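You operate a simulated robot arm through the tools that you are given. There is no shell and no other tool.

You are at the controls of a simulated robot arm. One attempt, no reset.

TASK
Pack the blue bauble and the silver bell in the red box.
Fine: lower them in gently, they break; shut the lid and clip it.

The check looks at the end state, three seconds after you hand in, the way a careful person would. Anything else that was tipped, shoved, dropped, spilled or broken makes it a failure. A push-on lid holds only when it is set on centred and level and pressed home; a screw cap is set on level and turned clockwise until tight.

THE ROBOT
A 6-joint arm with a two-finger parallel gripper on a trunk, on a base that moves. Base frame: it is fixed to the floor where the robot stands at the start and does not move with it; the origin is under the middle of the robot, x ahead of it, y to its left, z up. Readings come in mm, rad, newtons and seconds.
With the tool pointing down near the work surface it reaches from about 400 to 840 mm from the robot's upright axis, wherever it stands. Its first joint turns from -2.007 to 2.007 rad. Places, roughly: blue bauble, green bauble, purple bauble, red baub [-2250, 1250, 1000]; gold bell, silver bell [-2000, 1250, 1000]; lid of the red box [-2400, 1000, 1000]; red box with dividers [-2400, 1000, 900]; yellow clip on the red box [-2300, 1100, 1000]. Payload 3.43 kg.
The tool frame sits at the grasp point between the pads (the TCP): z along the fingers, y along the line on which they close. The tips reach 34 mm beyond it. Largest opening 128 mm; finger width 24, thickness 12; the body of the gripper, 48 by 130 mm, starts 96 mm behind the TCP.
Orientation is that of the tool frame in the base frame, as a unit quaternion [x, y, z, w]. With the fingers straight down and closing along the base's y, the tool's x points along the base's -x, its y along +y and its z along -z.

THE INTERFACE
- The arm moves only by the tool step_arm. Its argument "commands" is a list that holds one entry, the list of rows, each a list of 7 numbers: the shift along the tool's x, y, z in mm, then the turn, a rotation vector about the tool's x, y, z in rad, then the closure in counts, from 0 (fully open) to 255 (shut). In form: [[[tx, ty, tz, rx, ry, rz, claw], ...]]. A call has 1 to 20 rows; each row shifts and turns the commanded pose from where the row before left it, along the tool's axes as they then stand. A row lasts 0.2 s, in which the tool goes at most 50 mm and 0.15 rad; a call with a longer step from one row to the next is refused whole, and so is a gripper value outside its range. A pose out of reach is approached as far as the arm can. The call stops where the force on the tool passes 60 N (or 10 N more than at its start, if that is more) or the arm is blocked; 0.2 s more then pass. The fingers move at their own pace (about 108 mm/s each) and stop on an object; they squeeze with about 34 N. The grip force told is the motor's: it shows also when the fingers shut on nothing. Time passes only in rows, and 0.2 s behind the last, so rows that do not move let the fingers close. The reply holds the time, the measured pose of the TCP, the force on the tool along the base axes, the opening and the grip force, in the units named above and with some noise, with the torque about the TCP (base axes, N m) and any sound that the robot's microphone picked up, and new pictures: "show" is both (left out), scene, wrist or none.
- Cameras (640 x 400 px; columns grow to the right, rows downward): "scene" is now at [53.4, 180.9, 1293.9]; the picture's right is [-0.15, -0.99, 0.00], its down [-0.22, 0.03, -0.98] and it looks along [0.97, -0.14, -0.22] (base axes); focal length 277 px, centre (320, 200). "wrist" rides on the gripper at [76, -11, -160] in the tool frame; the picture's right is [0.15, 0.99, 0.00], its down [-0.88, 0.13, -0.46] and it looks along [-0.45, 0.07, 0.89] (tool axes); focal length 234 px, centre (320, 200). There is no depth. A picture from a camera that has moved, and an enlarged one, comes with that camera's place and axes in the base frame and with its lens.
- move_column(by): moves the trunk up (or, below 0, down) by that many mm; the arm and the scene camera ride with it, the base frame stays. It gives what a move gives, with no picture.
- drive_base(legs): drives the robot by 1 to 6 legs, each [ahead, turn to the left] in mm and rad, along the robot's own axes; the way and the turn of a leg run together, so that a leg with both is an arc; at most 1500 mm and 3.142 rad a leg. The arm and the cameras ride along, it lands a little off, and it stops where it bumps. It gives what a move gives, and a new picture of the scene camera.
- pan_tilt(pan, tilt): turns the head with the scene camera to pan (to the left, within 1.798 rad either way) and tilt (down, from -0.506 to 1.204), counted from straight ahead of the robot (the tilt from the chest, where the trunk bows). It gives what a move gives, and a new picture of the scene camera.
- close_up(camera, box): a new picture of the part [left, top, right, bottom] of that camera's present view, enlarged. It takes no simulated time.
- job_done(): hands the job in; it is judged then, once.

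Nothing tells you exact positions but the pictures and the camera data. Unless the task says otherwise, let go and move clear before handing in.

The tools are called after "Call:" as a command line: name --argument value ..., lists and objects as JSON in quotes. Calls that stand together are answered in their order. step_arm: Moves the arm, as the interface text tells. Its arguments: {"type":"object","properties":{"commands":{"type":"array"},"show":{"type":"string","enum":["both","scene","wrist","none"]}},"required":["commands"]} The other tools are called the same way: move_column (by) moves the trunk up or down; drive_base (legs) drives the base; pan_tilt (pan, tilt) turns the head that bears the scene camera; close_up (camera, box) takes an enlarged picture of a part of a camera's view; job_done () hands the job in.

At the start:

```text
clock: 0.0
eef_pos: [466.3, -115.6, 1208.0]
ee_rot: [-0.001, 1.0, 0.0, 0.001]
ft_force: [-0.1, -0.4, 0.4]
torque: [0.01, -0.01, 0.02]
gripper_width: 128.1
gripper_force: 0.0
trunk travel left (down, up): [-525.0, 265.0]
robot x, y, heading: [5.6, -1.3, 0.003]
head pan, tilt (commanded): [-0.147, 0.222]
```

scene: 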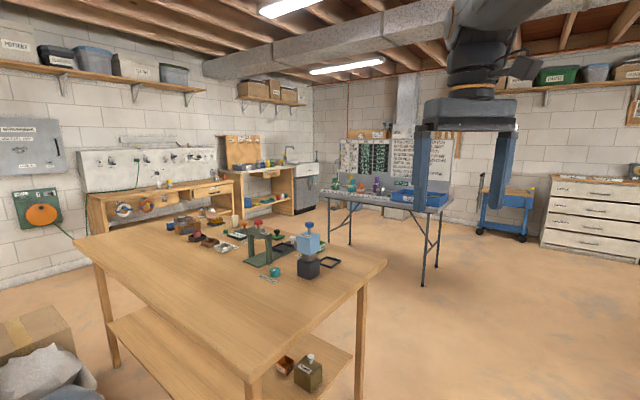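
wrist: 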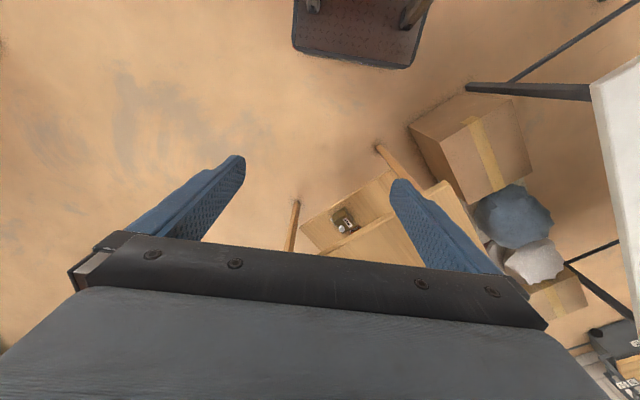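

I see a workbench ahead and the room around it; the job's things lie behind me to the left at about (-2250, 1250). First I look around by panning the head, before driving.

Call:
pan_tilt --pan 1.79 --tilt 0.3

```text
clock: 1.9
eef_pos: [465.9, -115.3, 1207.7]
ee_rot: [0.0, 1.0, -0.001, 0.001]
ft_force: [0.0, 0.3, 0.5]
torque: [0.02, 0.01, 0.0]
gripper_width: 127.9
gripper_force: 0.0
trunk travel left (down, up): [-525.0, 265.0]
robot x, y, heading: [-2.2, 0.8, 0.003]
head pan, tilt (commanded): [1.791, 0.3]
camera scene: at [-59.2, 285.7, 1286.5], right [0.98, 0.22, 0.0], down [0.06, -0.29, -0.96], along [-0.21, 0.93, -0.3], focal length 277 px, centre (320, 200)
```

scene: 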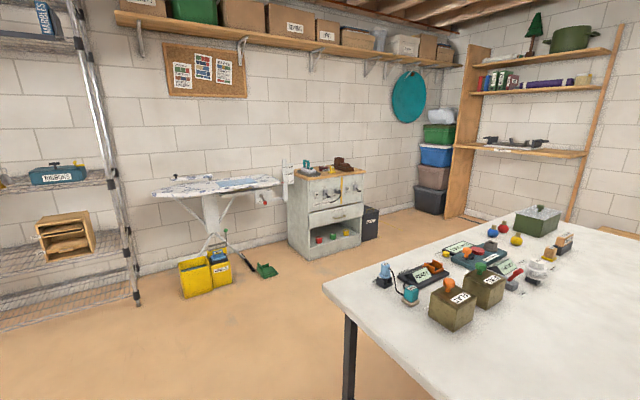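

A white table stands to my left; I look to the right side too before choosing which way to turn.

Call:
pan_tilt --pan -1.79 --tilt 0.3

Call:
pan_tilt --pan 1.2 --tilt 0.8

```text
clock: 4.9
eef_pos: [466.2, -116.0, 1207.4]
ee_rot: [-0.001, 1.0, 0.0, 0.0]
ft_force: [0.0, -0.8, 1.2]
torque: [-0.03, 0.01, -0.02]
gripper_width: 127.9
gripper_force: 0.0
trunk travel left (down, up): [-525.0, 265.0]
robot x, y, heading: [-2.8, -1.9, 0.003]
head pan, tilt (commanded): [-1.791, 0.3]
camera scene: at [-59.2, 103.5, 1286.5], right [-0.98, 0.22, 0.0], down [0.06, 0.29, -0.96], along [-0.21, -0.93, -0.3], focal length 277 px, centre (320, 200)
```

scene: 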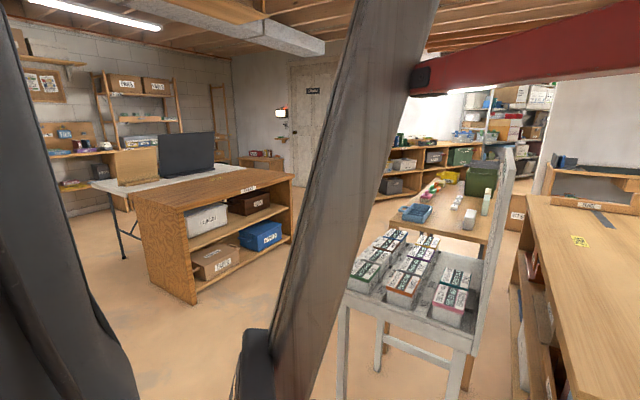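

```text
clock: 7.5
eef_pos: [466.6, -114.8, 1208.2]
ee_rot: [0.0, 1.0, 0.001, 0.001]
ft_force: [0.0, 0.4, 0.1]
torque: [0.0, -0.02, 0.03]
gripper_width: 127.9
gripper_force: 0.0
trunk travel left (down, up): [-525.0, 265.0]
robot x, y, heading: [-2.4, -0.9, -0.0]
head pan, tilt (commanded): [1.201, 0.799]
camera scene: at [-9.7, 269.8, 1242.2], right [0.93, -0.36, 0.0], down [-0.26, -0.67, -0.7], along [0.25, 0.65, -0.72], focal length 277 px, centre (320, 200)
```

scene: 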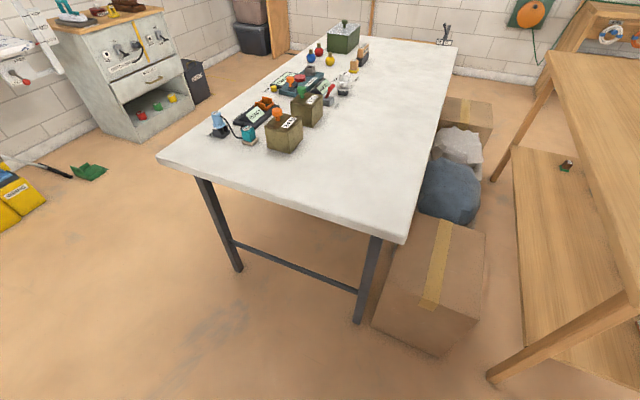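

The left table is well below the arm and the floor round me is clear, so I turn left in place and look.

Call:
drive_base --legs '[[0, 1.4]]'

Call:
pan_tilt --pan 1.2 --tilt 0.3

```text
clock: 11.4
eef_pos: [183.1, 444.1, 1207.9]
ee_rot: [-0.652, 0.758, 0.0, 0.0]
ft_force: [0.9, -0.1, 0.3]
torque: [0.0, -0.01, 0.04]
gripper_width: 127.8
gripper_force: 0.1
trunk travel left (down, up): [-525.0, 265.0]
robot x, y, heading: [2.6, -1.4, 1.42]
head pan, tilt (commanded): [1.201, 0.799]
camera scene: at [-267.6, 29.1, 1242.2], right [0.5, 0.87, 0.0], down [0.62, -0.36, -0.7], along [-0.61, 0.35, -0.72], focal length 277 px, centre (320, 200)
```

scene: 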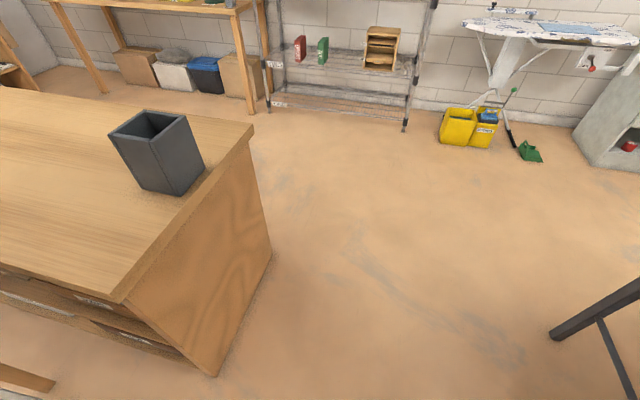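

```text
clock: 12.3
eef_pos: [182.5, 443.8, 1208.4]
ee_rot: [-0.652, 0.758, 0.0, 0.001]
ft_force: [0.9, 0.3, 0.9]
torque: [-0.02, -0.01, -0.01]
gripper_width: 128.0
gripper_force: 0.1
trunk travel left (down, up): [-525.0, 265.0]
robot x, y, heading: [0.7, -0.4, 1.419]
head pan, tilt (commanded): [1.201, 0.3]
camera scene: at [-278.6, 35.4, 1286.4], right [0.5, 0.87, 0.0], down [0.26, -0.15, -0.95], along [-0.83, 0.47, -0.3], focal length 277 px, centre (320, 200)
```

scene: 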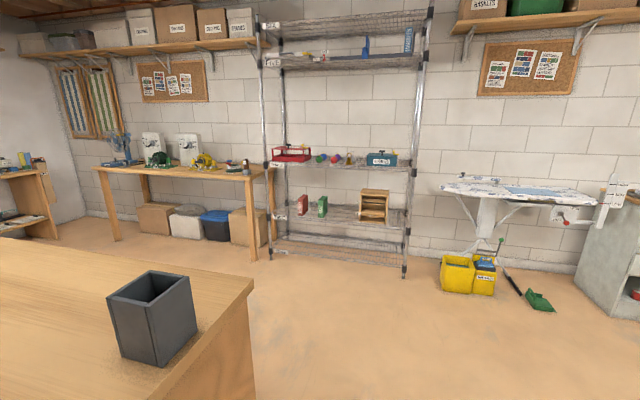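

The red box stands on a wire shelf rack against the far wall, with a shelf board above it. I zoom in.

Call:
close_up --camera "scene" --box '[250, 130, 430, 242]'

Call:
close_up --camera "scene" --box '[250, 0, 450, 290]'

```text
3.56 times, centred on (340, 186) of scene
camera zoom: at [-278.6, 35.4, 1286.4], right [0.5, 0.87, 0.0], down [0.26, -0.15, -0.95], along [-0.83, 0.47, -0.3], focal length 986 px, centre (249, 250)
```

zoom: 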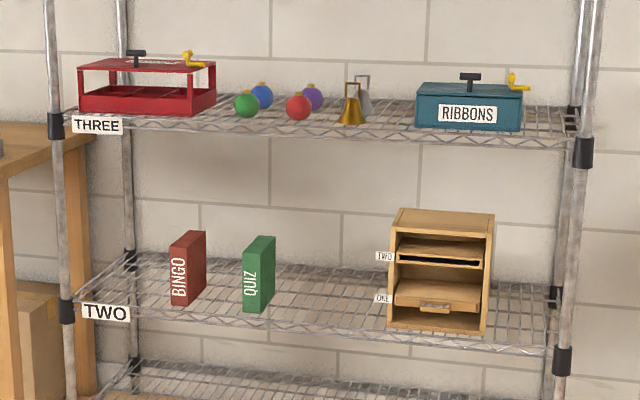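

```text
1.38 times, centred on (350, 145) of scene
camera zoom: at [-278.6, 35.4, 1286.4], right [0.5, 0.87, 0.0], down [0.26, -0.15, -0.95], along [-0.83, 0.47, -0.3], focal length 382 px, centre (279, 276)
```

zoom: 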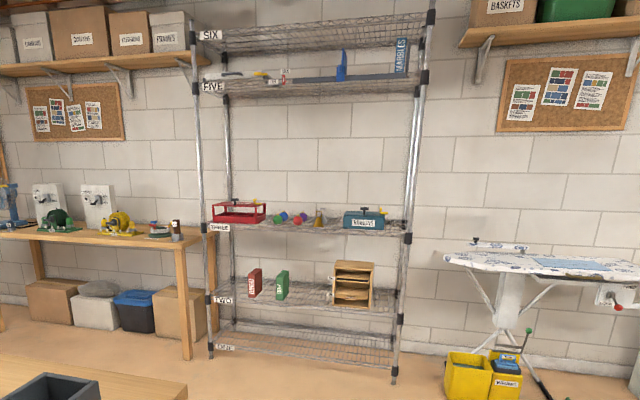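

Rack front runs roughly from (-2526,768) to (-1672,1625), facing heading ≈2.356 from here; shelf THREE is near z≈885 and the next board near z≈1630. I turn toward it and drive part way along the clear aisle.

Call:
drive_base --legs '[[0, 0.937], [1200, 0]]'

Call:
pan_tilt --pan 0.45 --tilt 0.35

```text
clock: 20.8
eef_pos: [-1096.2, 1263.8, 1208.6]
ee_rot: [0.924, -0.383, -0.001, 0.0]
ft_force: [-1.0, -0.7, 0.3]
torque: [0.01, 0.0, 0.01]
gripper_width: 128.2
gripper_force: 0.0
trunk travel left (down, up): [-525.0, 265.0]
robot x, y, heading: [-848.7, 851.2, 2.359]
head pan, tilt (commanded): [1.201, 0.3]
camera scene: at [-1041.6, 646.7, 1286.5], right [-0.4, 0.92, 0.0], down [0.27, 0.12, -0.96], along [-0.87, -0.39, -0.3], focal length 277 px, centre (320, 200)
```

scene: 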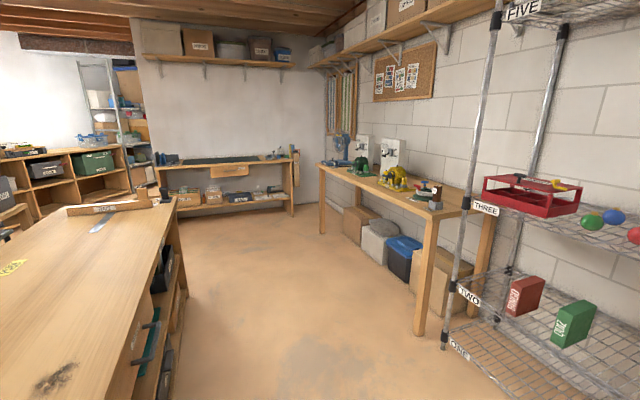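

```text
clock: 21.9
eef_pos: [-1096.4, 1262.1, 1208.0]
ee_rot: [0.924, -0.383, -0.001, 0.0]
ft_force: [-0.6, 0.1, 0.5]
torque: [0.01, -0.01, 0.0]
gripper_width: 127.9
gripper_force: 0.0
trunk travel left (down, up): [-525.0, 265.0]
robot x, y, heading: [-846.0, 847.8, 2.355]
head pan, tilt (commanded): [0.45, 0.351]
camera scene: at [-1044.1, 715.0, 1281.8], right [0.33, 0.94, 0.0], down [0.32, -0.11, -0.94], along [-0.89, 0.31, -0.34], focal length 277 px, centre (320, 200)
```

scene: 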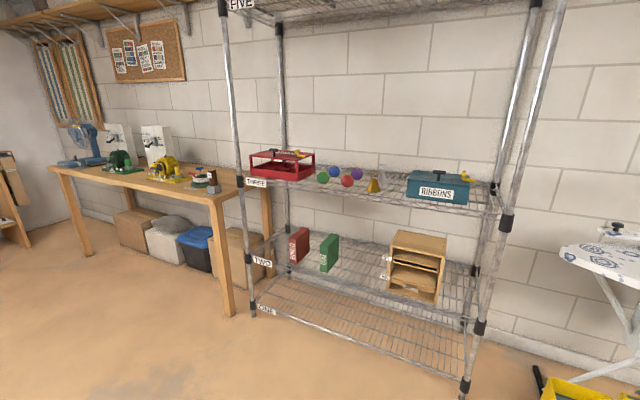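

Call:
close_up --camera "scene" --box '[230, 130, 390, 230]'

Call:
close_up --camera "scene" --box '[390, 150, 510, 225]'

```text
4.00 times, centred on (310, 180) of scene
camera zoom: at [-1044.1, 715.0, 1281.8], right [0.33, 0.94, 0.0], down [0.32, -0.11, -0.94], along [-0.89, 0.31, -0.34], focal length 1109 px, centre (360, 280)
```

zoom: 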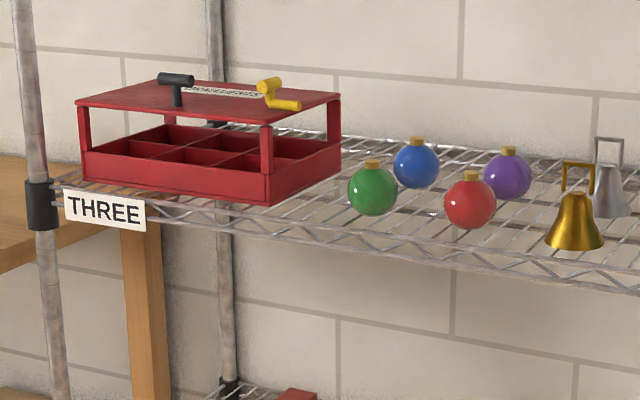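

```text
5.33 times, centred on (450, 188) of scene
camera zoom: at [-1044.1, 715.0, 1281.8], right [0.33, 0.94, 0.0], down [0.32, -0.11, -0.94], along [-0.89, 0.31, -0.34], focal length 1479 px, centre (-373, 267)
```

zoom: 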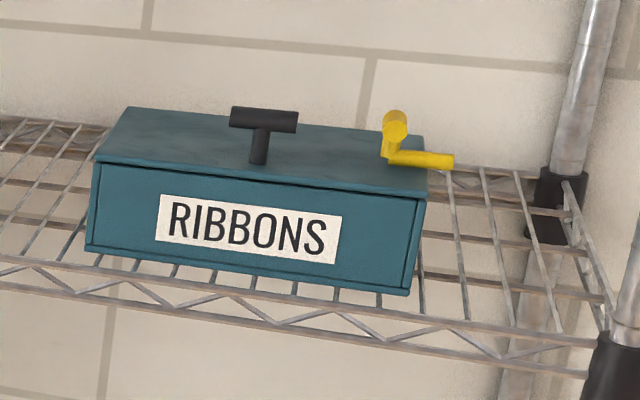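

The red box is an open compartment tray whose lid sits raised on corner posts, with a black T handle and a yellow lever clip; the bauble and bell stand to its right. I drive round to stand in front of it.

Call:
drive_base --legs '[[0, 1.095], [850, 0], [0, -1.095]]'

Call:
pan_tilt --pan -0.1 --tilt 0.45

```text
clock: 31.9
eef_pos: [-1910.5, 1013.1, 1207.2]
ee_rot: [0.923, -0.386, -0.001, -0.001]
ft_force: [0.1, -0.2, 0.3]
torque: [-0.01, 0.02, 0.0]
gripper_width: 127.9
gripper_force: 0.1
trunk travel left (down, up): [-525.0, 265.0]
robot x, y, heading: [-1661.2, 596.8, 2.352]
head pan, tilt (commanded): [0.45, 0.351]
camera scene: at [-1862.3, 464.3, 1281.8], right [0.34, 0.94, 0.0], down [0.32, -0.12, -0.94], along [-0.88, 0.31, -0.34], focal length 277 px, centre (320, 200)
```

scene: 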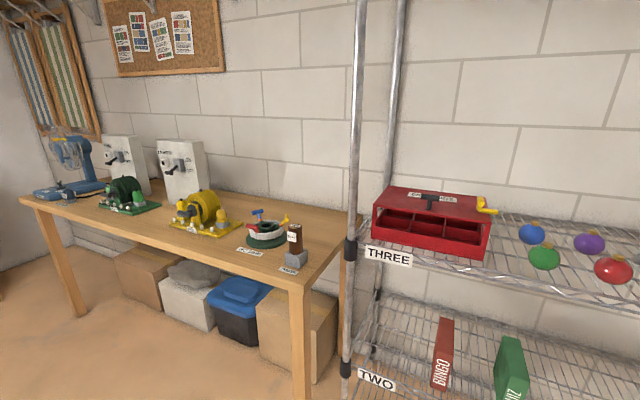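

```text
clock: 32.9
eef_pos: [-1911.2, 1012.1, 1208.3]
ee_rot: [0.923, -0.386, 0.0, -0.001]
ft_force: [0.1, 0.5, -0.9]
torque: [0.0, 0.02, 0.01]
gripper_width: 128.0
gripper_force: 0.1
trunk travel left (down, up): [-525.0, 265.0]
robot x, y, heading: [-1666.5, 598.7, 2.353]
head pan, tilt (commanded): [-0.099, 0.45]
camera scene: at [-1832.4, 504.5, 1272.6], right [0.78, 0.63, 0.0], down [0.27, -0.34, -0.9], along [-0.57, 0.7, -0.44], focal length 277 px, centre (320, 200)
```

scene: 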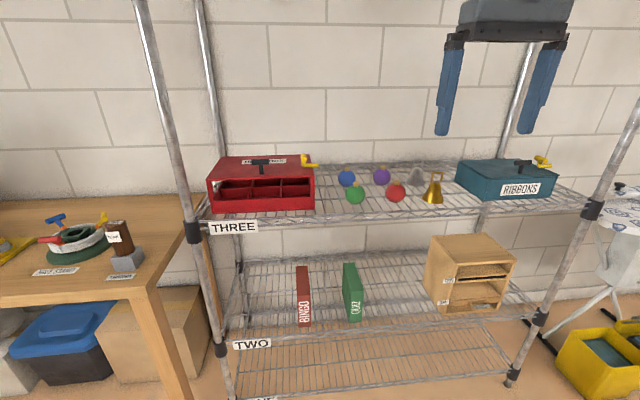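

Call:
close_up --camera "scene" --box '[190, 140, 330, 228]'

Call:
close_up --camera "scene" --box '[320, 150, 460, 238]'

Call:
close_up --camera "scene" --box '[440, 140, 580, 228]'

```text
4.55 times, centred on (260, 184) of scene
camera zoom: at [-1832.4, 504.5, 1272.6], right [0.78, 0.63, 0.0], down [0.27, -0.34, -0.9], along [-0.57, 0.7, -0.44], focal length 1260 px, centre (593, 273)
```

zoom: 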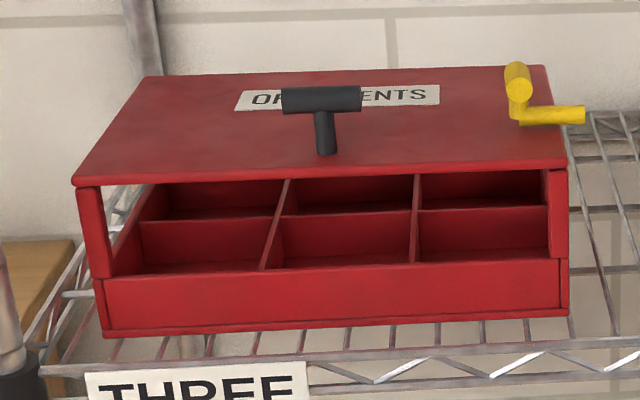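

```text
4.55 times, centred on (390, 194) of scene
camera zoom: at [-1832.4, 504.5, 1272.6], right [0.78, 0.63, 0.0], down [0.27, -0.34, -0.9], along [-0.57, 0.7, -0.44], focal length 1260 px, centre (2, 227)
```

zoom: 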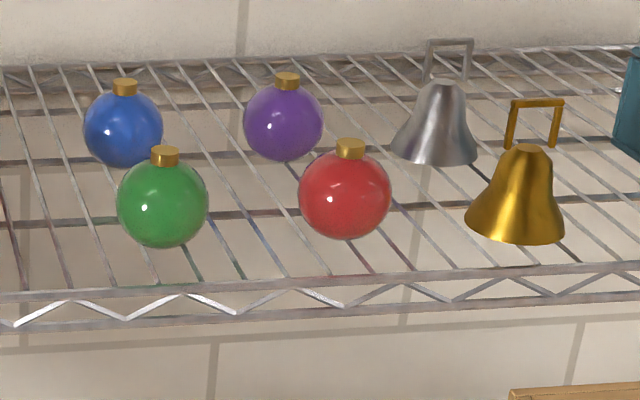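

```text
4.55 times, centred on (510, 184) of scene
camera zoom: at [-1832.4, 504.5, 1272.6], right [0.78, 0.63, 0.0], down [0.27, -0.34, -0.9], along [-0.57, 0.7, -0.44], focal length 1260 px, centre (-544, 273)
```

zoom: 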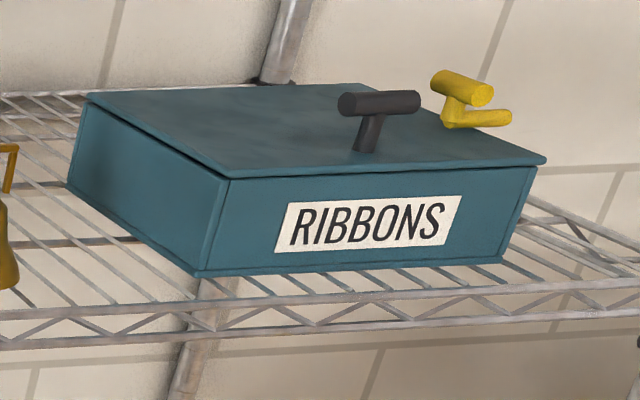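

The red box (about 300×205×110 mm) is at the left end of shelf THREE, its lid down with handle at the front edge and yellow lever at its right side; blue bauble is at about (-2334,1269) and the silver bell at about (-2156,1446). I drive forward to bring everything into reach.

Call:
drive_base --legs '[[240, 0.0]]'

Call:
pan_tilt --pan 0.1 --tilt 0.65

```text
clock: 34.6
eef_pos: [-2075.8, 1183.9, 1208.4]
ee_rot: [0.921, -0.389, -0.001, 0.0]
ft_force: [-0.2, -0.9, 0.3]
torque: [-0.01, 0.03, 0.03]
gripper_width: 127.9
gripper_force: 0.2
trunk travel left (down, up): [-525.0, 265.0]
robot x, y, heading: [-1830.8, 768.7, 2.339]
head pan, tilt (commanded): [-0.099, 0.45]
camera scene: at [-2000.4, 676.7, 1272.6], right [0.78, 0.62, 0.0], down [0.27, -0.34, -0.9], along [-0.56, 0.7, -0.44], focal length 277 px, centre (320, 200)
```

scene: 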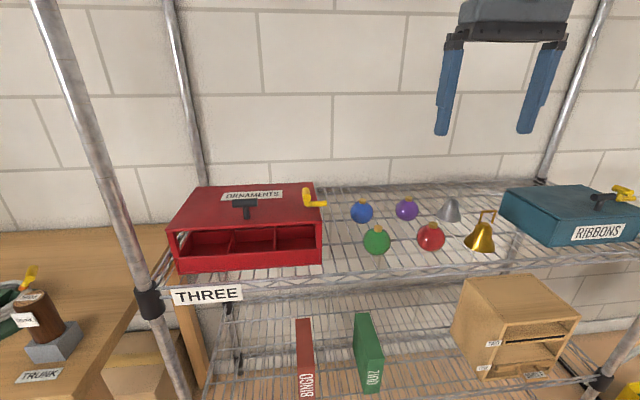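

```text
clock: 35.4
eef_pos: [-2076.4, 1184.6, 1206.4]
ee_rot: [0.921, -0.389, -0.001, 0.0]
ft_force: [-0.3, 0.2, 0.5]
torque: [0.02, 0.0, -0.01]
gripper_width: 127.9
gripper_force: 0.1
trunk travel left (down, up): [-525.0, 265.0]
robot x, y, heading: [-1831.6, 773.3, 2.341]
head pan, tilt (commanded): [0.099, 0.649]
camera scene: at [-2009.6, 660.8, 1254.8], right [0.64, 0.76, 0.0], down [0.46, -0.39, -0.8], along [-0.61, 0.51, -0.6], focal length 277 px, centre (320, 200)
```

scene: 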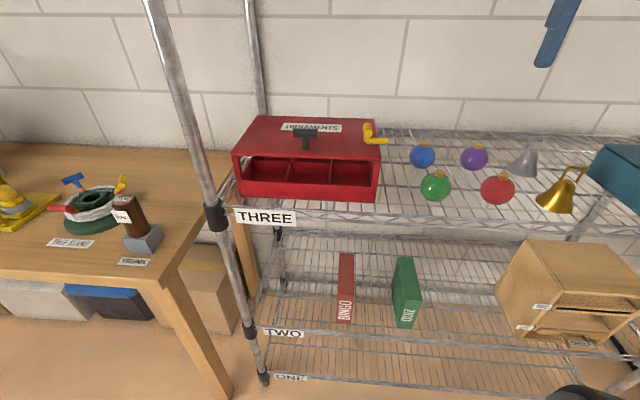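

Call:
close_up --camera "scene" --box '[220, 100, 400, 212]'

Call:
close_up --camera "scene" --box '[340, 110, 400, 150]'

Call:
close_up --camera "scene" --box '[390, 115, 600, 246]'

```text
3.56 times, centred on (310, 156) of scene
camera zoom: at [-2009.6, 660.8, 1254.8], right [0.64, 0.76, 0.0], down [0.46, -0.39, -0.8], along [-0.61, 0.51, -0.6], focal length 986 px, centre (356, 356)
```

zoom: 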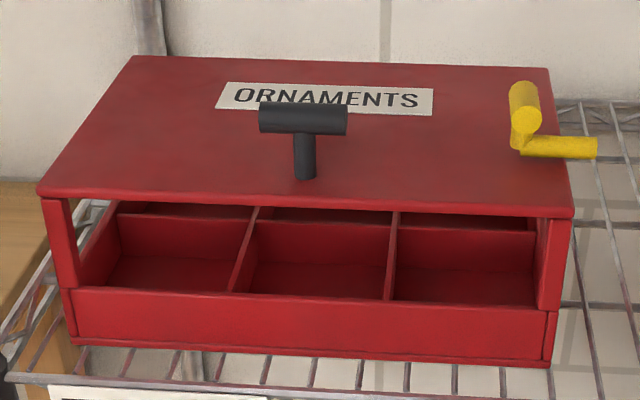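

```text
10.00 times, centred on (370, 130) of scene
camera zoom: at [-2009.6, 660.8, 1254.8], right [0.64, 0.76, 0.0], down [0.46, -0.39, -0.8], along [-0.61, 0.51, -0.6], focal length 2773 px, centre (-180, 900)
```

zoom: 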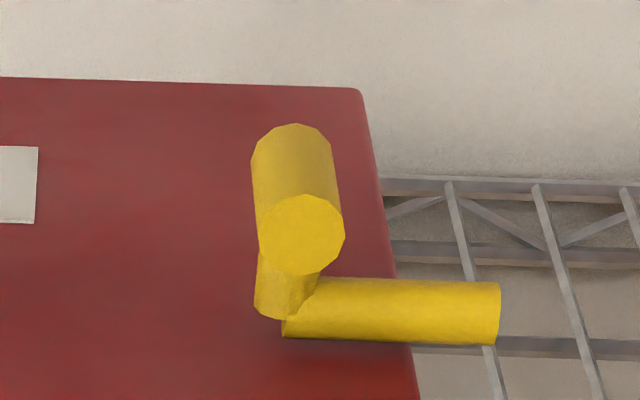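

```text
3.05 times, centred on (495, 180) of scene
camera zoom: at [-2009.6, 660.8, 1254.8], right [0.64, 0.76, 0.0], down [0.46, -0.39, -0.8], along [-0.61, 0.51, -0.6], focal length 845 px, centre (-213, 259)
```

zoom: 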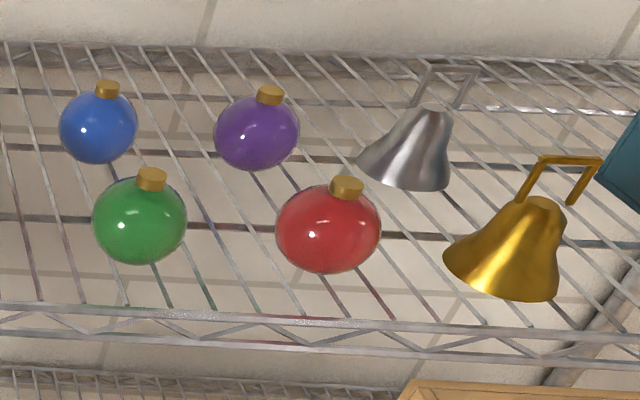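

The clip is a T-barred pin on the lid with a tongue sticking out past the right edge; I want to see it from above. I slide the open gripper left, still high over the shelf front, for a wrist view of the box.

Call:
step_arm --commands '[[[0, 40, 0, 0, 0, 0, 0], [0, 40, 0, 0, 0, 0, 0], [0, 40, 0, 0, 0, 0, 0], [0, 40, 0, 0, 0, 0, 0], [0, 40, 0, 0, 0, 0, 0], [0, 40, 0, 0, 0, 0, 0], [0, 40, 0, 0, 0, 0, 0], [0, 40, 0, 0, 0, 0, 0], [0, 30, 0, 0, 0, 0, 0], [0, 0, 0, 0, 0, 0, 0]]]'

```text
clock: 37.6
eef_pos: [-2327.3, 939.3, 1209.9]
ee_rot: [0.921, -0.389, -0.002, 0.0]
ft_force: [0.5, -0.1, 0.0]
torque: [-0.01, 0.01, 0.0]
gripper_width: 127.9
gripper_force: 0.1
trunk travel left (down, up): [-525.0, 265.0]
robot x, y, heading: [-1832.7, 769.7, 2.341]
head pan, tilt (commanded): [0.099, 0.649]
camera scene: at [-2009.6, 660.7, 1254.7], right [0.64, 0.76, 0.0], down [0.46, -0.39, -0.8], along [-0.61, 0.51, -0.6], focal length 277 px, centre (320, 200)
camera wrist: at [-2265.2, 893.4, 1368.7], right [-0.61, -0.79, 0.0], down [-0.71, 0.54, 0.46], along [-0.36, 0.28, -0.89], focal length 234 px, centre (320, 200)
```

scene: 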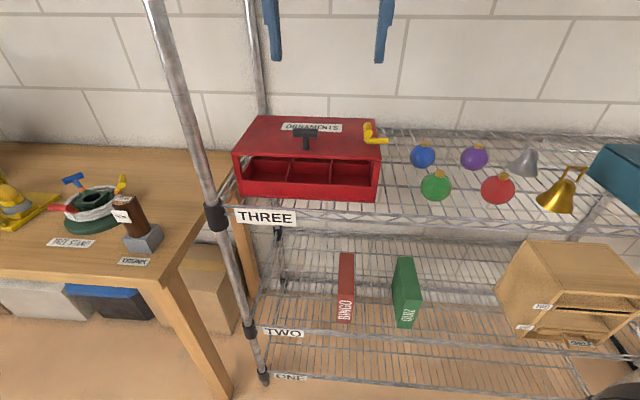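
wrist: 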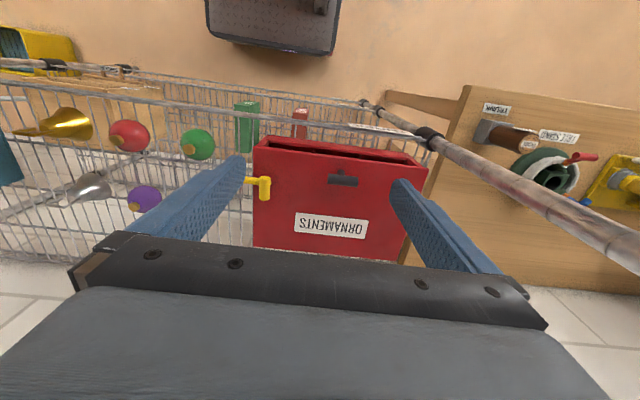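

Call:
close_up --camera "wrist" --box '[230, 120, 450, 258]'

Call:
close_up --camera "wrist" --box '[235, 160, 295, 210]'

```text
2.90 times, centred on (340, 189) of wrist
camera zoom: at [-2265.2, 893.4, 1368.7], right [-0.61, -0.79, 0.0], down [-0.71, 0.54, 0.46], along [-0.36, 0.28, -0.89], focal length 679 px, centre (262, 232)
```

zoom: 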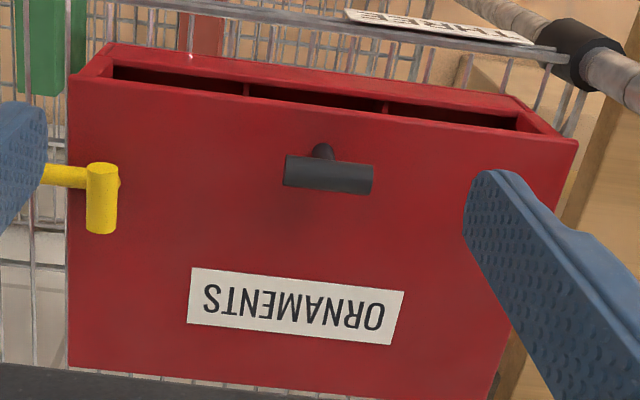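

```text
8.00 times, centred on (265, 185) of wrist
camera zoom: at [-2265.2, 893.4, 1368.7], right [-0.61, -0.79, 0.0], down [-0.71, 0.54, 0.46], along [-0.36, 0.28, -0.89], focal length 1873 px, centre (760, 320)
```

zoom: 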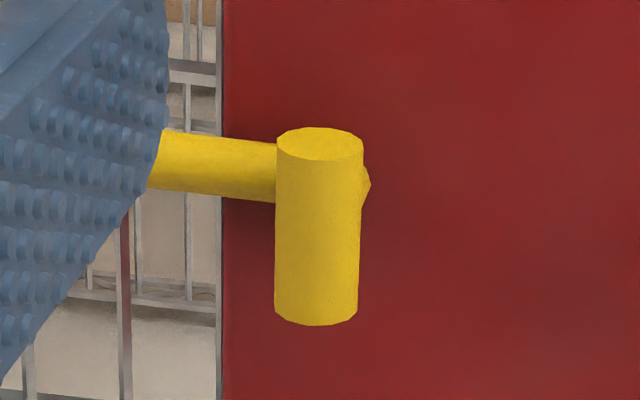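

From two views I place the lid top at z≈1010, spanning n≈2337–2544 (rack depth) and about 281 mm wide, with the black T-bar (45 mm long) near the front edge at about (-2391,945,1048). I'll go above the bar with the fingers straddling its ends, still well clear, and check.

Call:
step_arm --commands '[[[-24, 21, 0, 0, 0, -0.015, 0], [-24, 21, 0, 0, 0, 0, 0], [0, 0, 30, 0, 0, 0, 60], [0, 0, 30, 0, 0, 0, 90], [0, 0, 20, 0, 0, 0, 90], [0, 0, 0, 0, 0, 0, 90]]]'

Call:
close_up --camera "wrist" --box '[200, 100, 440, 250]'

```text
clock: 39.0
eef_pos: [-2391.6, 944.7, 1128.7]
ee_rot: [0.924, -0.382, -0.001, 0.0]
ft_force: [-0.1, 0.4, 0.6]
torque: [0.02, 0.02, -0.02]
gripper_width: 82.8
gripper_force: 0.0
trunk travel left (down, up): [-525.0, 265.0]
robot x, y, heading: [-1829.4, 768.1, 2.344]
head pan, tilt (commanded): [0.099, 0.649]
camera scene: at [-2009.7, 660.7, 1254.7], right [0.64, 0.76, 0.0], down [0.46, -0.39, -0.8], along [-0.61, 0.51, -0.6], focal length 277 px, centre (320, 200)
camera wrist: at [-2328.4, 899.9, 1288.6], right [-0.6, -0.8, 0.0], down [-0.71, 0.53, 0.46], along [-0.37, 0.27, -0.89], focal length 234 px, centre (320, 200)
```

scene: 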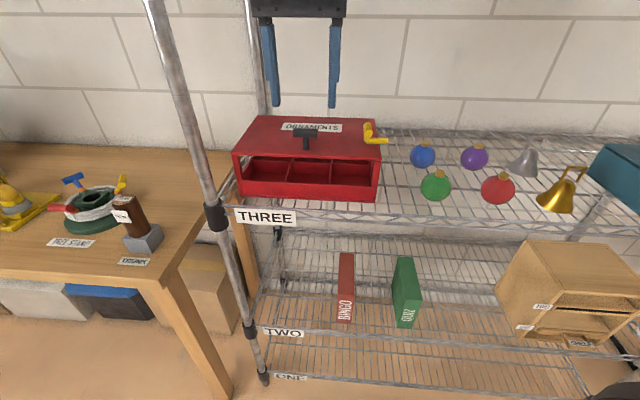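
wrist: 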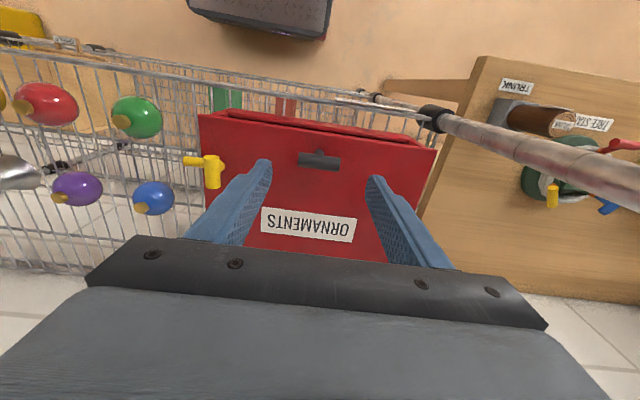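

```text
2.67 times, centred on (320, 175) of wrist
camera zoom: at [-2328.4, 899.9, 1288.6], right [-0.6, -0.8, 0.0], down [-0.71, 0.53, 0.46], along [-0.37, 0.27, -0.89], focal length 624 px, centre (320, 267)
```

zoom: 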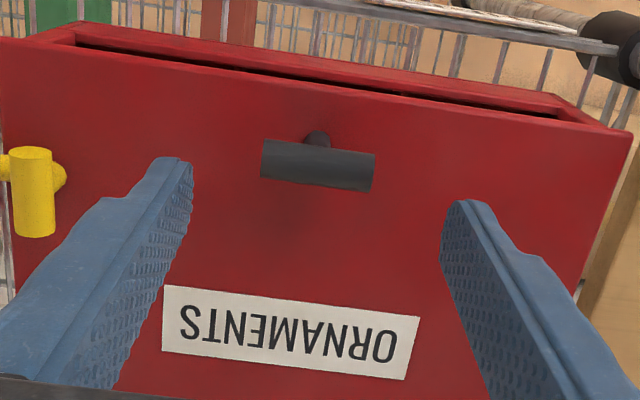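

The bar is right under the TCP between the open fingers. I go down about 67 mm so the tips stay ~16 mm above the lid and close on the bar's ends.

Call:
step_arm --commands '[[[0, 0, 25, 0, 0, 0, 90], [0, 0, 25, 0, 0, 0, 90], [0, 0, 17, 0, 0, 0, 90], [0, 0, 0, 0, 0, 0, 90]]]'

Call:
close_up --camera "wrist" --box '[200, 100, 440, 250]'

Call:
close_up --camera "scene" --box '[220, 60, 400, 212]'

```text
clock: 40.0
eef_pos: [-2390.0, 945.1, 1061.7]
ee_rot: [0.923, -0.384, -0.001, -0.001]
ft_force: [-0.2, 0.1, -0.4]
torque: [0.02, 0.02, -0.01]
gripper_width: 82.7
gripper_force: 0.1
trunk travel left (down, up): [-525.0, 265.0]
robot x, y, heading: [-1832.0, 767.0, 2.341]
head pan, tilt (commanded): [0.099, 0.649]
camera scene: at [-2009.7, 660.7, 1254.7], right [0.64, 0.76, 0.0], down [0.46, -0.39, -0.8], along [-0.61, 0.51, -0.6], focal length 277 px, centre (320, 200)
camera wrist: at [-2327.4, 899.9, 1221.2], right [-0.6, -0.8, 0.0], down [-0.71, 0.53, 0.46], along [-0.37, 0.27, -0.89], focal length 234 px, centre (320, 200)
```

scene: 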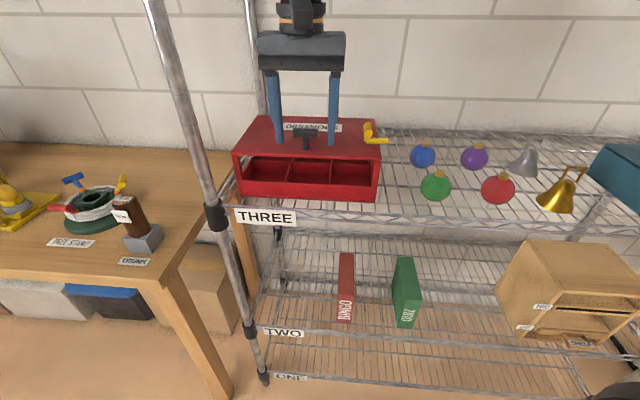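
wrist: 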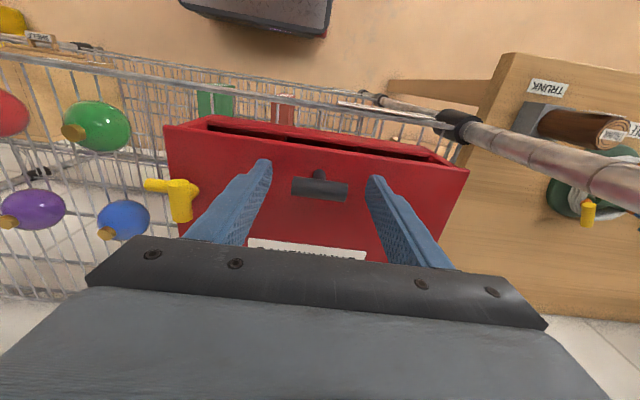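

```text
2.67 times, centred on (320, 175) of wrist
camera zoom: at [-2327.4, 899.9, 1221.2], right [-0.6, -0.8, 0.0], down [-0.71, 0.53, 0.46], along [-0.37, 0.27, -0.89], focal length 624 px, centre (320, 267)
```

zoom: 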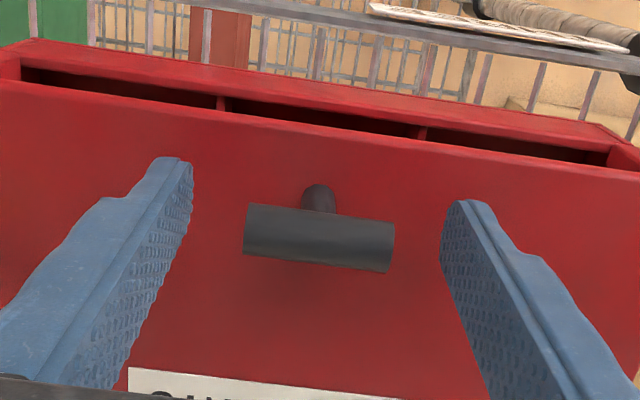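

```text
2.63 times, centred on (310, 136) of scene
camera zoom: at [-2009.7, 660.7, 1254.7], right [0.64, 0.76, 0.0], down [0.46, -0.39, -0.8], along [-0.61, 0.51, -0.6], focal length 730 px, centre (346, 368)
```

zoom: 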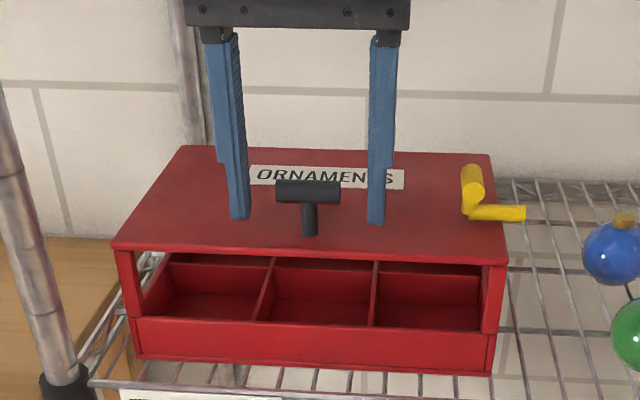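

Centred well, bar about 10 mm below the TCP. I close on the bar ends.

Call:
step_arm --commands '[[[0, 0, 0, 0, 0, 0, 150], [0, 0, 0, 0, 0, 0, 160], [0, 0, 0, 0, 0, 0, 200], [0, 0, 0, 0, 0, 0, 255], [0, 0, 0, 0, 0, 0, 255], [0, 0, 0, 0, 0, 0, 255]]]' --show "wrist"

Call:
close_up --camera "wrist" --box '[240, 130, 400, 230]'

```text
clock: 41.4
eef_pos: [-2389.4, 944.9, 1061.0]
ee_rot: [0.924, -0.383, -0.001, 0.0]
ft_force: [2.1, 1.3, -0.3]
torque: [0.05, -0.16, 0.02]
gripper_width: 43.6
gripper_force: 44.8
trunk travel left (down, up): [-525.0, 265.0]
robot x, y, heading: [-1833.9, 768.4, 2.341]
head pan, tilt (commanded): [0.099, 0.649]
camera wrist: at [-2327.3, 900.1, 1221.4], right [-0.6, -0.8, 0.0], down [-0.71, 0.53, 0.46], along [-0.37, 0.27, -0.89], focal length 234 px, centre (320, 200)
```

wrist: 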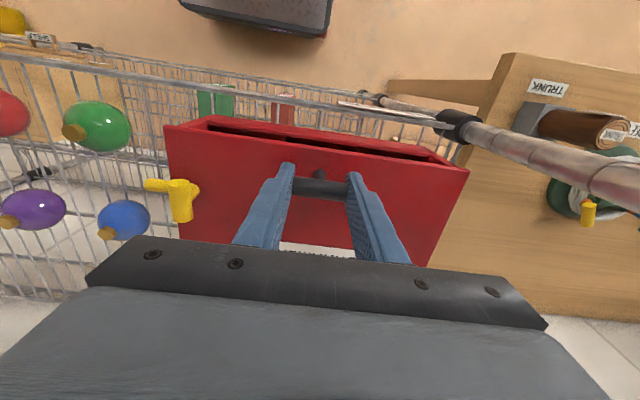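

```text
4.00 times, centred on (320, 180) of wrist
camera zoom: at [-2327.3, 900.1, 1221.4], right [-0.6, -0.8, 0.0], down [-0.71, 0.53, 0.46], along [-0.37, 0.27, -0.89], focal length 937 px, centre (320, 280)
```

zoom: 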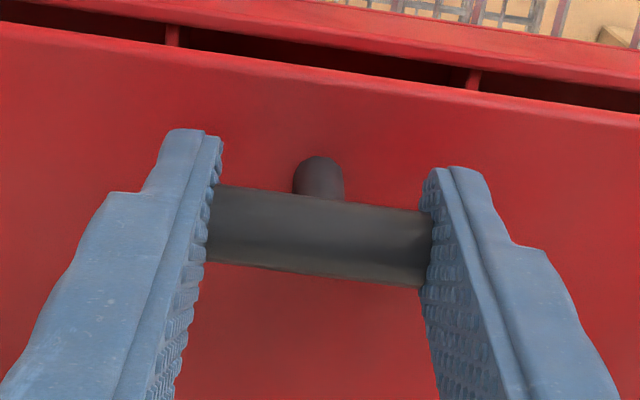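

The bar is held at its ends. Now a gentle test lift of 6 mm while watching the force and whether the lid or the whole box comes up.

Call:
step_arm --commands '[[[0, 0, -2, 0, 0, 0, 255], [0, 0, -2, 0, 0, 0, 255], [0, 0, -2, 0, 0, 0, 255], [0, 0, 0, 0, 0, 0, 255]]]'

Call:
close_up --camera "scene" --box '[220, 60, 400, 212]'

```text
clock: 42.4
eef_pos: [-2390.8, 946.3, 1065.3]
ee_rot: [0.924, -0.382, 0.002, -0.002]
ft_force: [4.9, -0.5, -35.1]
torque: [-0.2, -0.25, -0.03]
gripper_width: 43.8
gripper_force: 45.1
trunk travel left (down, up): [-525.0, 265.0]
robot x, y, heading: [-1835.2, 775.4, 2.344]
head pan, tilt (commanded): [0.099, 0.649]
camera scene: at [-2010.4, 660.9, 1254.5], right [0.64, 0.77, 0.0], down [0.46, -0.39, -0.8], along [-0.61, 0.51, -0.61], focal length 277 px, centre (320, 200)
camera wrist: at [-2328.5, 900.8, 1225.2], right [-0.6, -0.8, 0.0], down [-0.72, 0.53, 0.45], along [-0.36, 0.27, -0.89], focal length 234 px, centre (320, 200)
```

scene: 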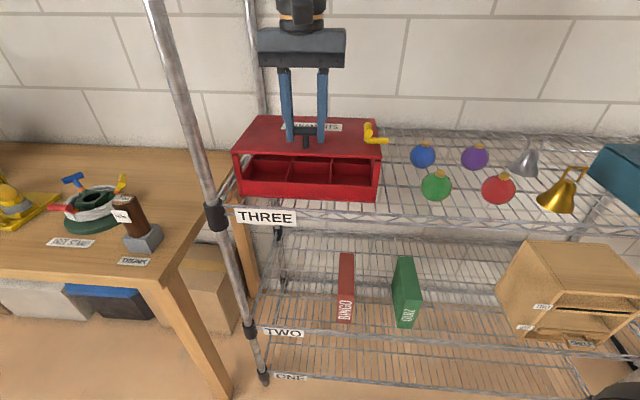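
wrist: 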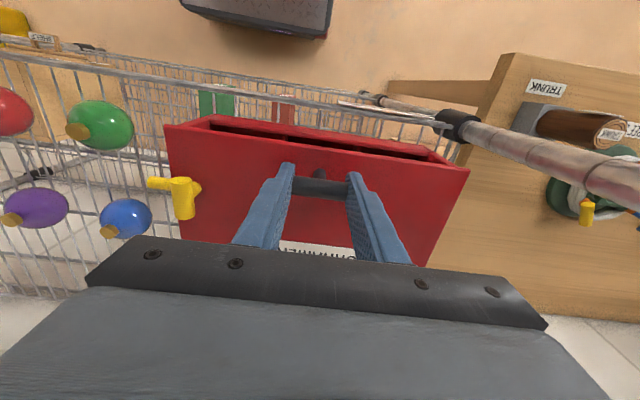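

```text
2.63 times, centred on (310, 136) of scene
camera zoom: at [-2010.4, 660.9, 1254.5], right [0.64, 0.77, 0.0], down [0.46, -0.39, -0.8], along [-0.61, 0.51, -0.61], focal length 730 px, centre (346, 368)
```

zoom: 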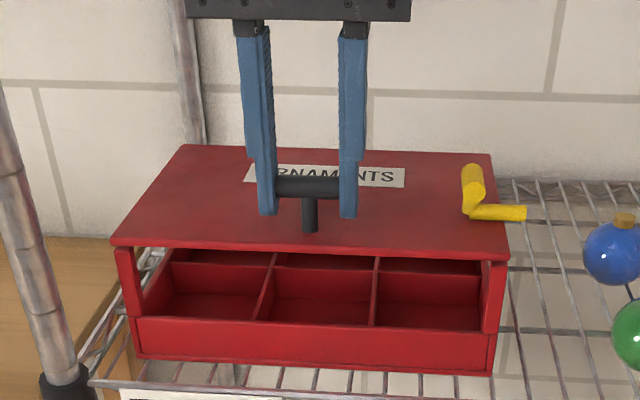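

The lid resists with 35 N and does not open, so the clip is holding it. I let the tension off, release the handle, and rise to work on the clip.

Call:
step_arm --commands '[[[0, 0, 2, 0, 0, 0, 255], [0, 0, 2, 0, 0, 0, 255], [0, 0, 2, 0, 0, 0, 255], [0, 0, 0, 0, 0, 0, 255], [0, 0, 0, 0, 0, 0, 140], [0, 0, 0, 0, 0, 0, 90], [0, 0, 0, 0, 0, 0, 90]]]'

Call:
close_up --camera "scene" --box '[220, 60, 400, 212]'

Call:
close_up --camera "wrist" --box '[140, 110, 240, 260]'

```text
clock: 44.0
eef_pos: [-2390.8, 947.3, 1058.9]
ee_rot: [0.924, -0.382, -0.002, -0.001]
ft_force: [0.1, 0.5, -0.8]
torque: [-0.04, 0.0, 0.0]
gripper_width: 82.9
gripper_force: 0.0
trunk travel left (down, up): [-525.0, 265.0]
robot x, y, heading: [-1831.7, 768.5, 2.344]
head pan, tilt (commanded): [0.099, 0.649]
camera scene: at [-2009.7, 660.7, 1254.7], right [0.64, 0.76, 0.0], down [0.46, -0.39, -0.8], along [-0.61, 0.51, -0.6], focal length 277 px, centre (320, 200)
camera wrist: at [-2328.0, 901.1, 1220.2], right [-0.6, -0.8, 0.0], down [-0.71, 0.53, 0.46], along [-0.37, 0.27, -0.89], focal length 234 px, centre (320, 200)
```

scene: 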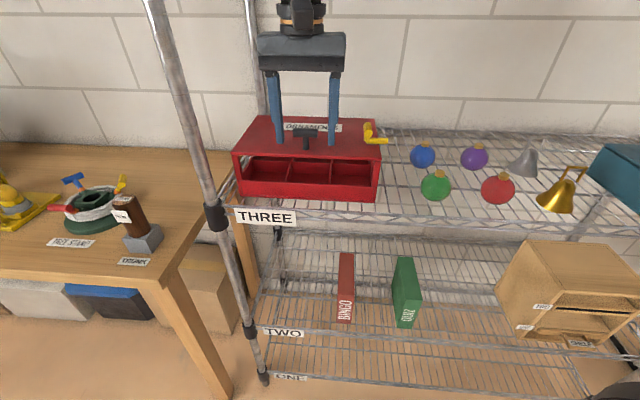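
wrist: 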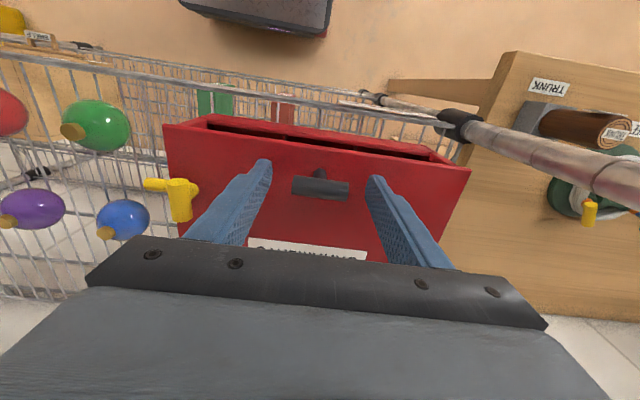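

```text
2.63 times, centred on (310, 136) of scene
camera zoom: at [-2009.7, 660.7, 1254.7], right [0.64, 0.76, 0.0], down [0.46, -0.39, -0.8], along [-0.61, 0.51, -0.6], focal length 730 px, centre (346, 368)
```

zoom: 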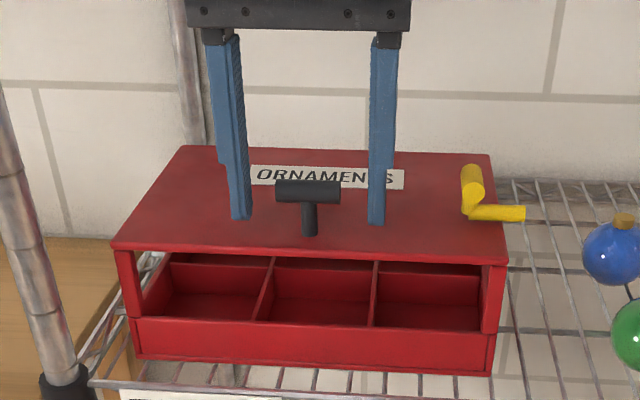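

```text
2.67 times, centred on (190, 185) of wrist
camera zoom: at [-2328.0, 901.1, 1220.2], right [-0.6, -0.8, 0.0], down [-0.71, 0.53, 0.46], along [-0.37, 0.27, -0.89], focal length 624 px, centre (667, 240)
```

zoom: 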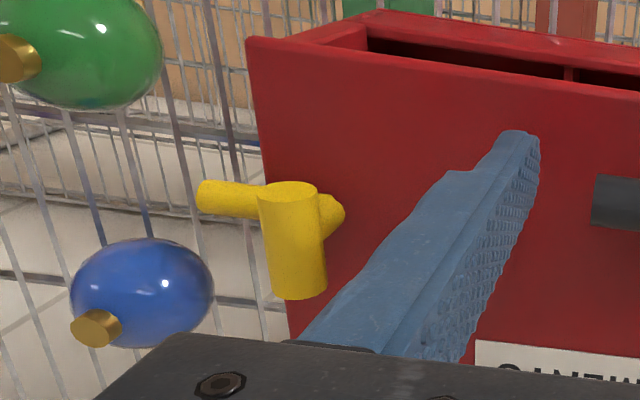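

The clip's T-bar (along the box's depth) is centred near (-2331,1044,1050) with the tongue below it pointing right. I rise, shift right above it, and check the alignment.

Call:
step_arm --commands '[[[0, 0, -30, 0, 0, 0, 90], [0, 0, -30, 0, 0, 0, 90], [-13, -37, 0, 0, 0, 0, 120], [-13, -37, 0, 0, 0, 0, 155], [0, -37, 0, 0, 0, 0, 155], [0, 0, 0, 0, 0, 0, 155], [0, 0, 0, 0, 0, 0, 155]]]'

Call:
close_up --camera "wrist" --box '[240, 110, 400, 210]'

```text
clock: 45.6
eef_pos: [-2330.9, 1043.9, 1121.0]
ee_rot: [0.924, -0.383, -0.001, 0.0]
ft_force: [0.1, 0.3, -0.1]
torque: [0.0, 0.01, 0.05]
gripper_width: 50.2
gripper_force: 0.1
trunk travel left (down, up): [-525.0, 265.0]
robot x, y, heading: [-1832.2, 768.4, 2.339]
head pan, tilt (commanded): [0.099, 0.649]
camera scene: at [-2009.7, 660.7, 1254.7], right [0.64, 0.77, 0.0], down [0.46, -0.39, -0.8], along [-0.61, 0.51, -0.6], focal length 277 px, centre (320, 200)
camera wrist: at [-2268.7, 998.5, 1281.6], right [-0.6, -0.8, 0.0], down [-0.71, 0.53, 0.46], along [-0.37, 0.27, -0.89], focal length 234 px, centre (320, 200)
```

scene: 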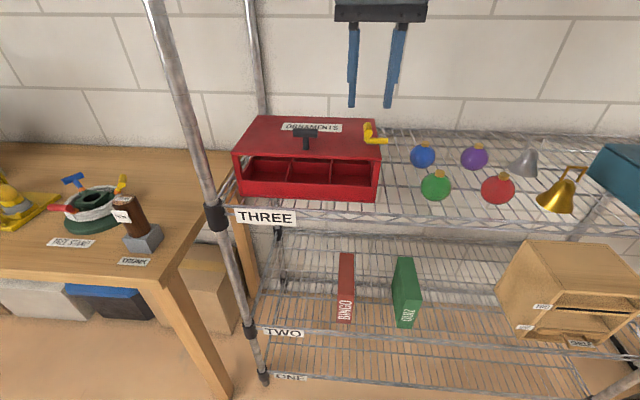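
wrist: 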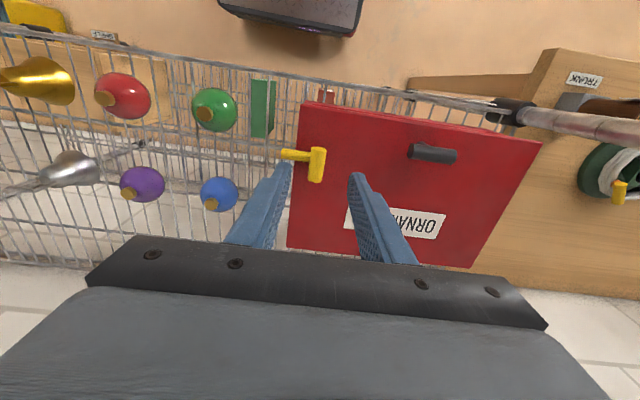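

```text
4.00 times, centred on (320, 160) of wrist
camera zoom: at [-2268.7, 998.5, 1281.6], right [-0.6, -0.8, 0.0], down [-0.71, 0.53, 0.46], along [-0.37, 0.27, -0.89], focal length 937 px, centre (320, 360)
```

zoom: 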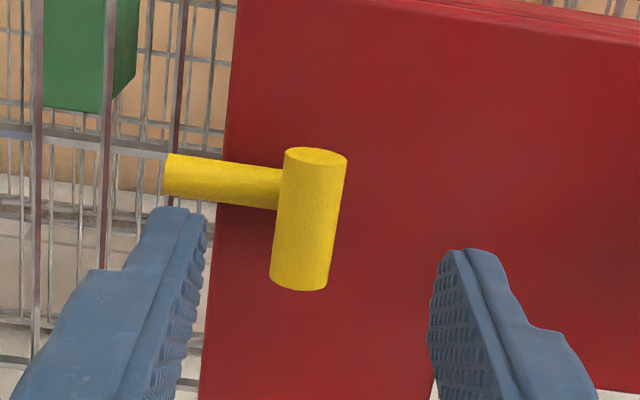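

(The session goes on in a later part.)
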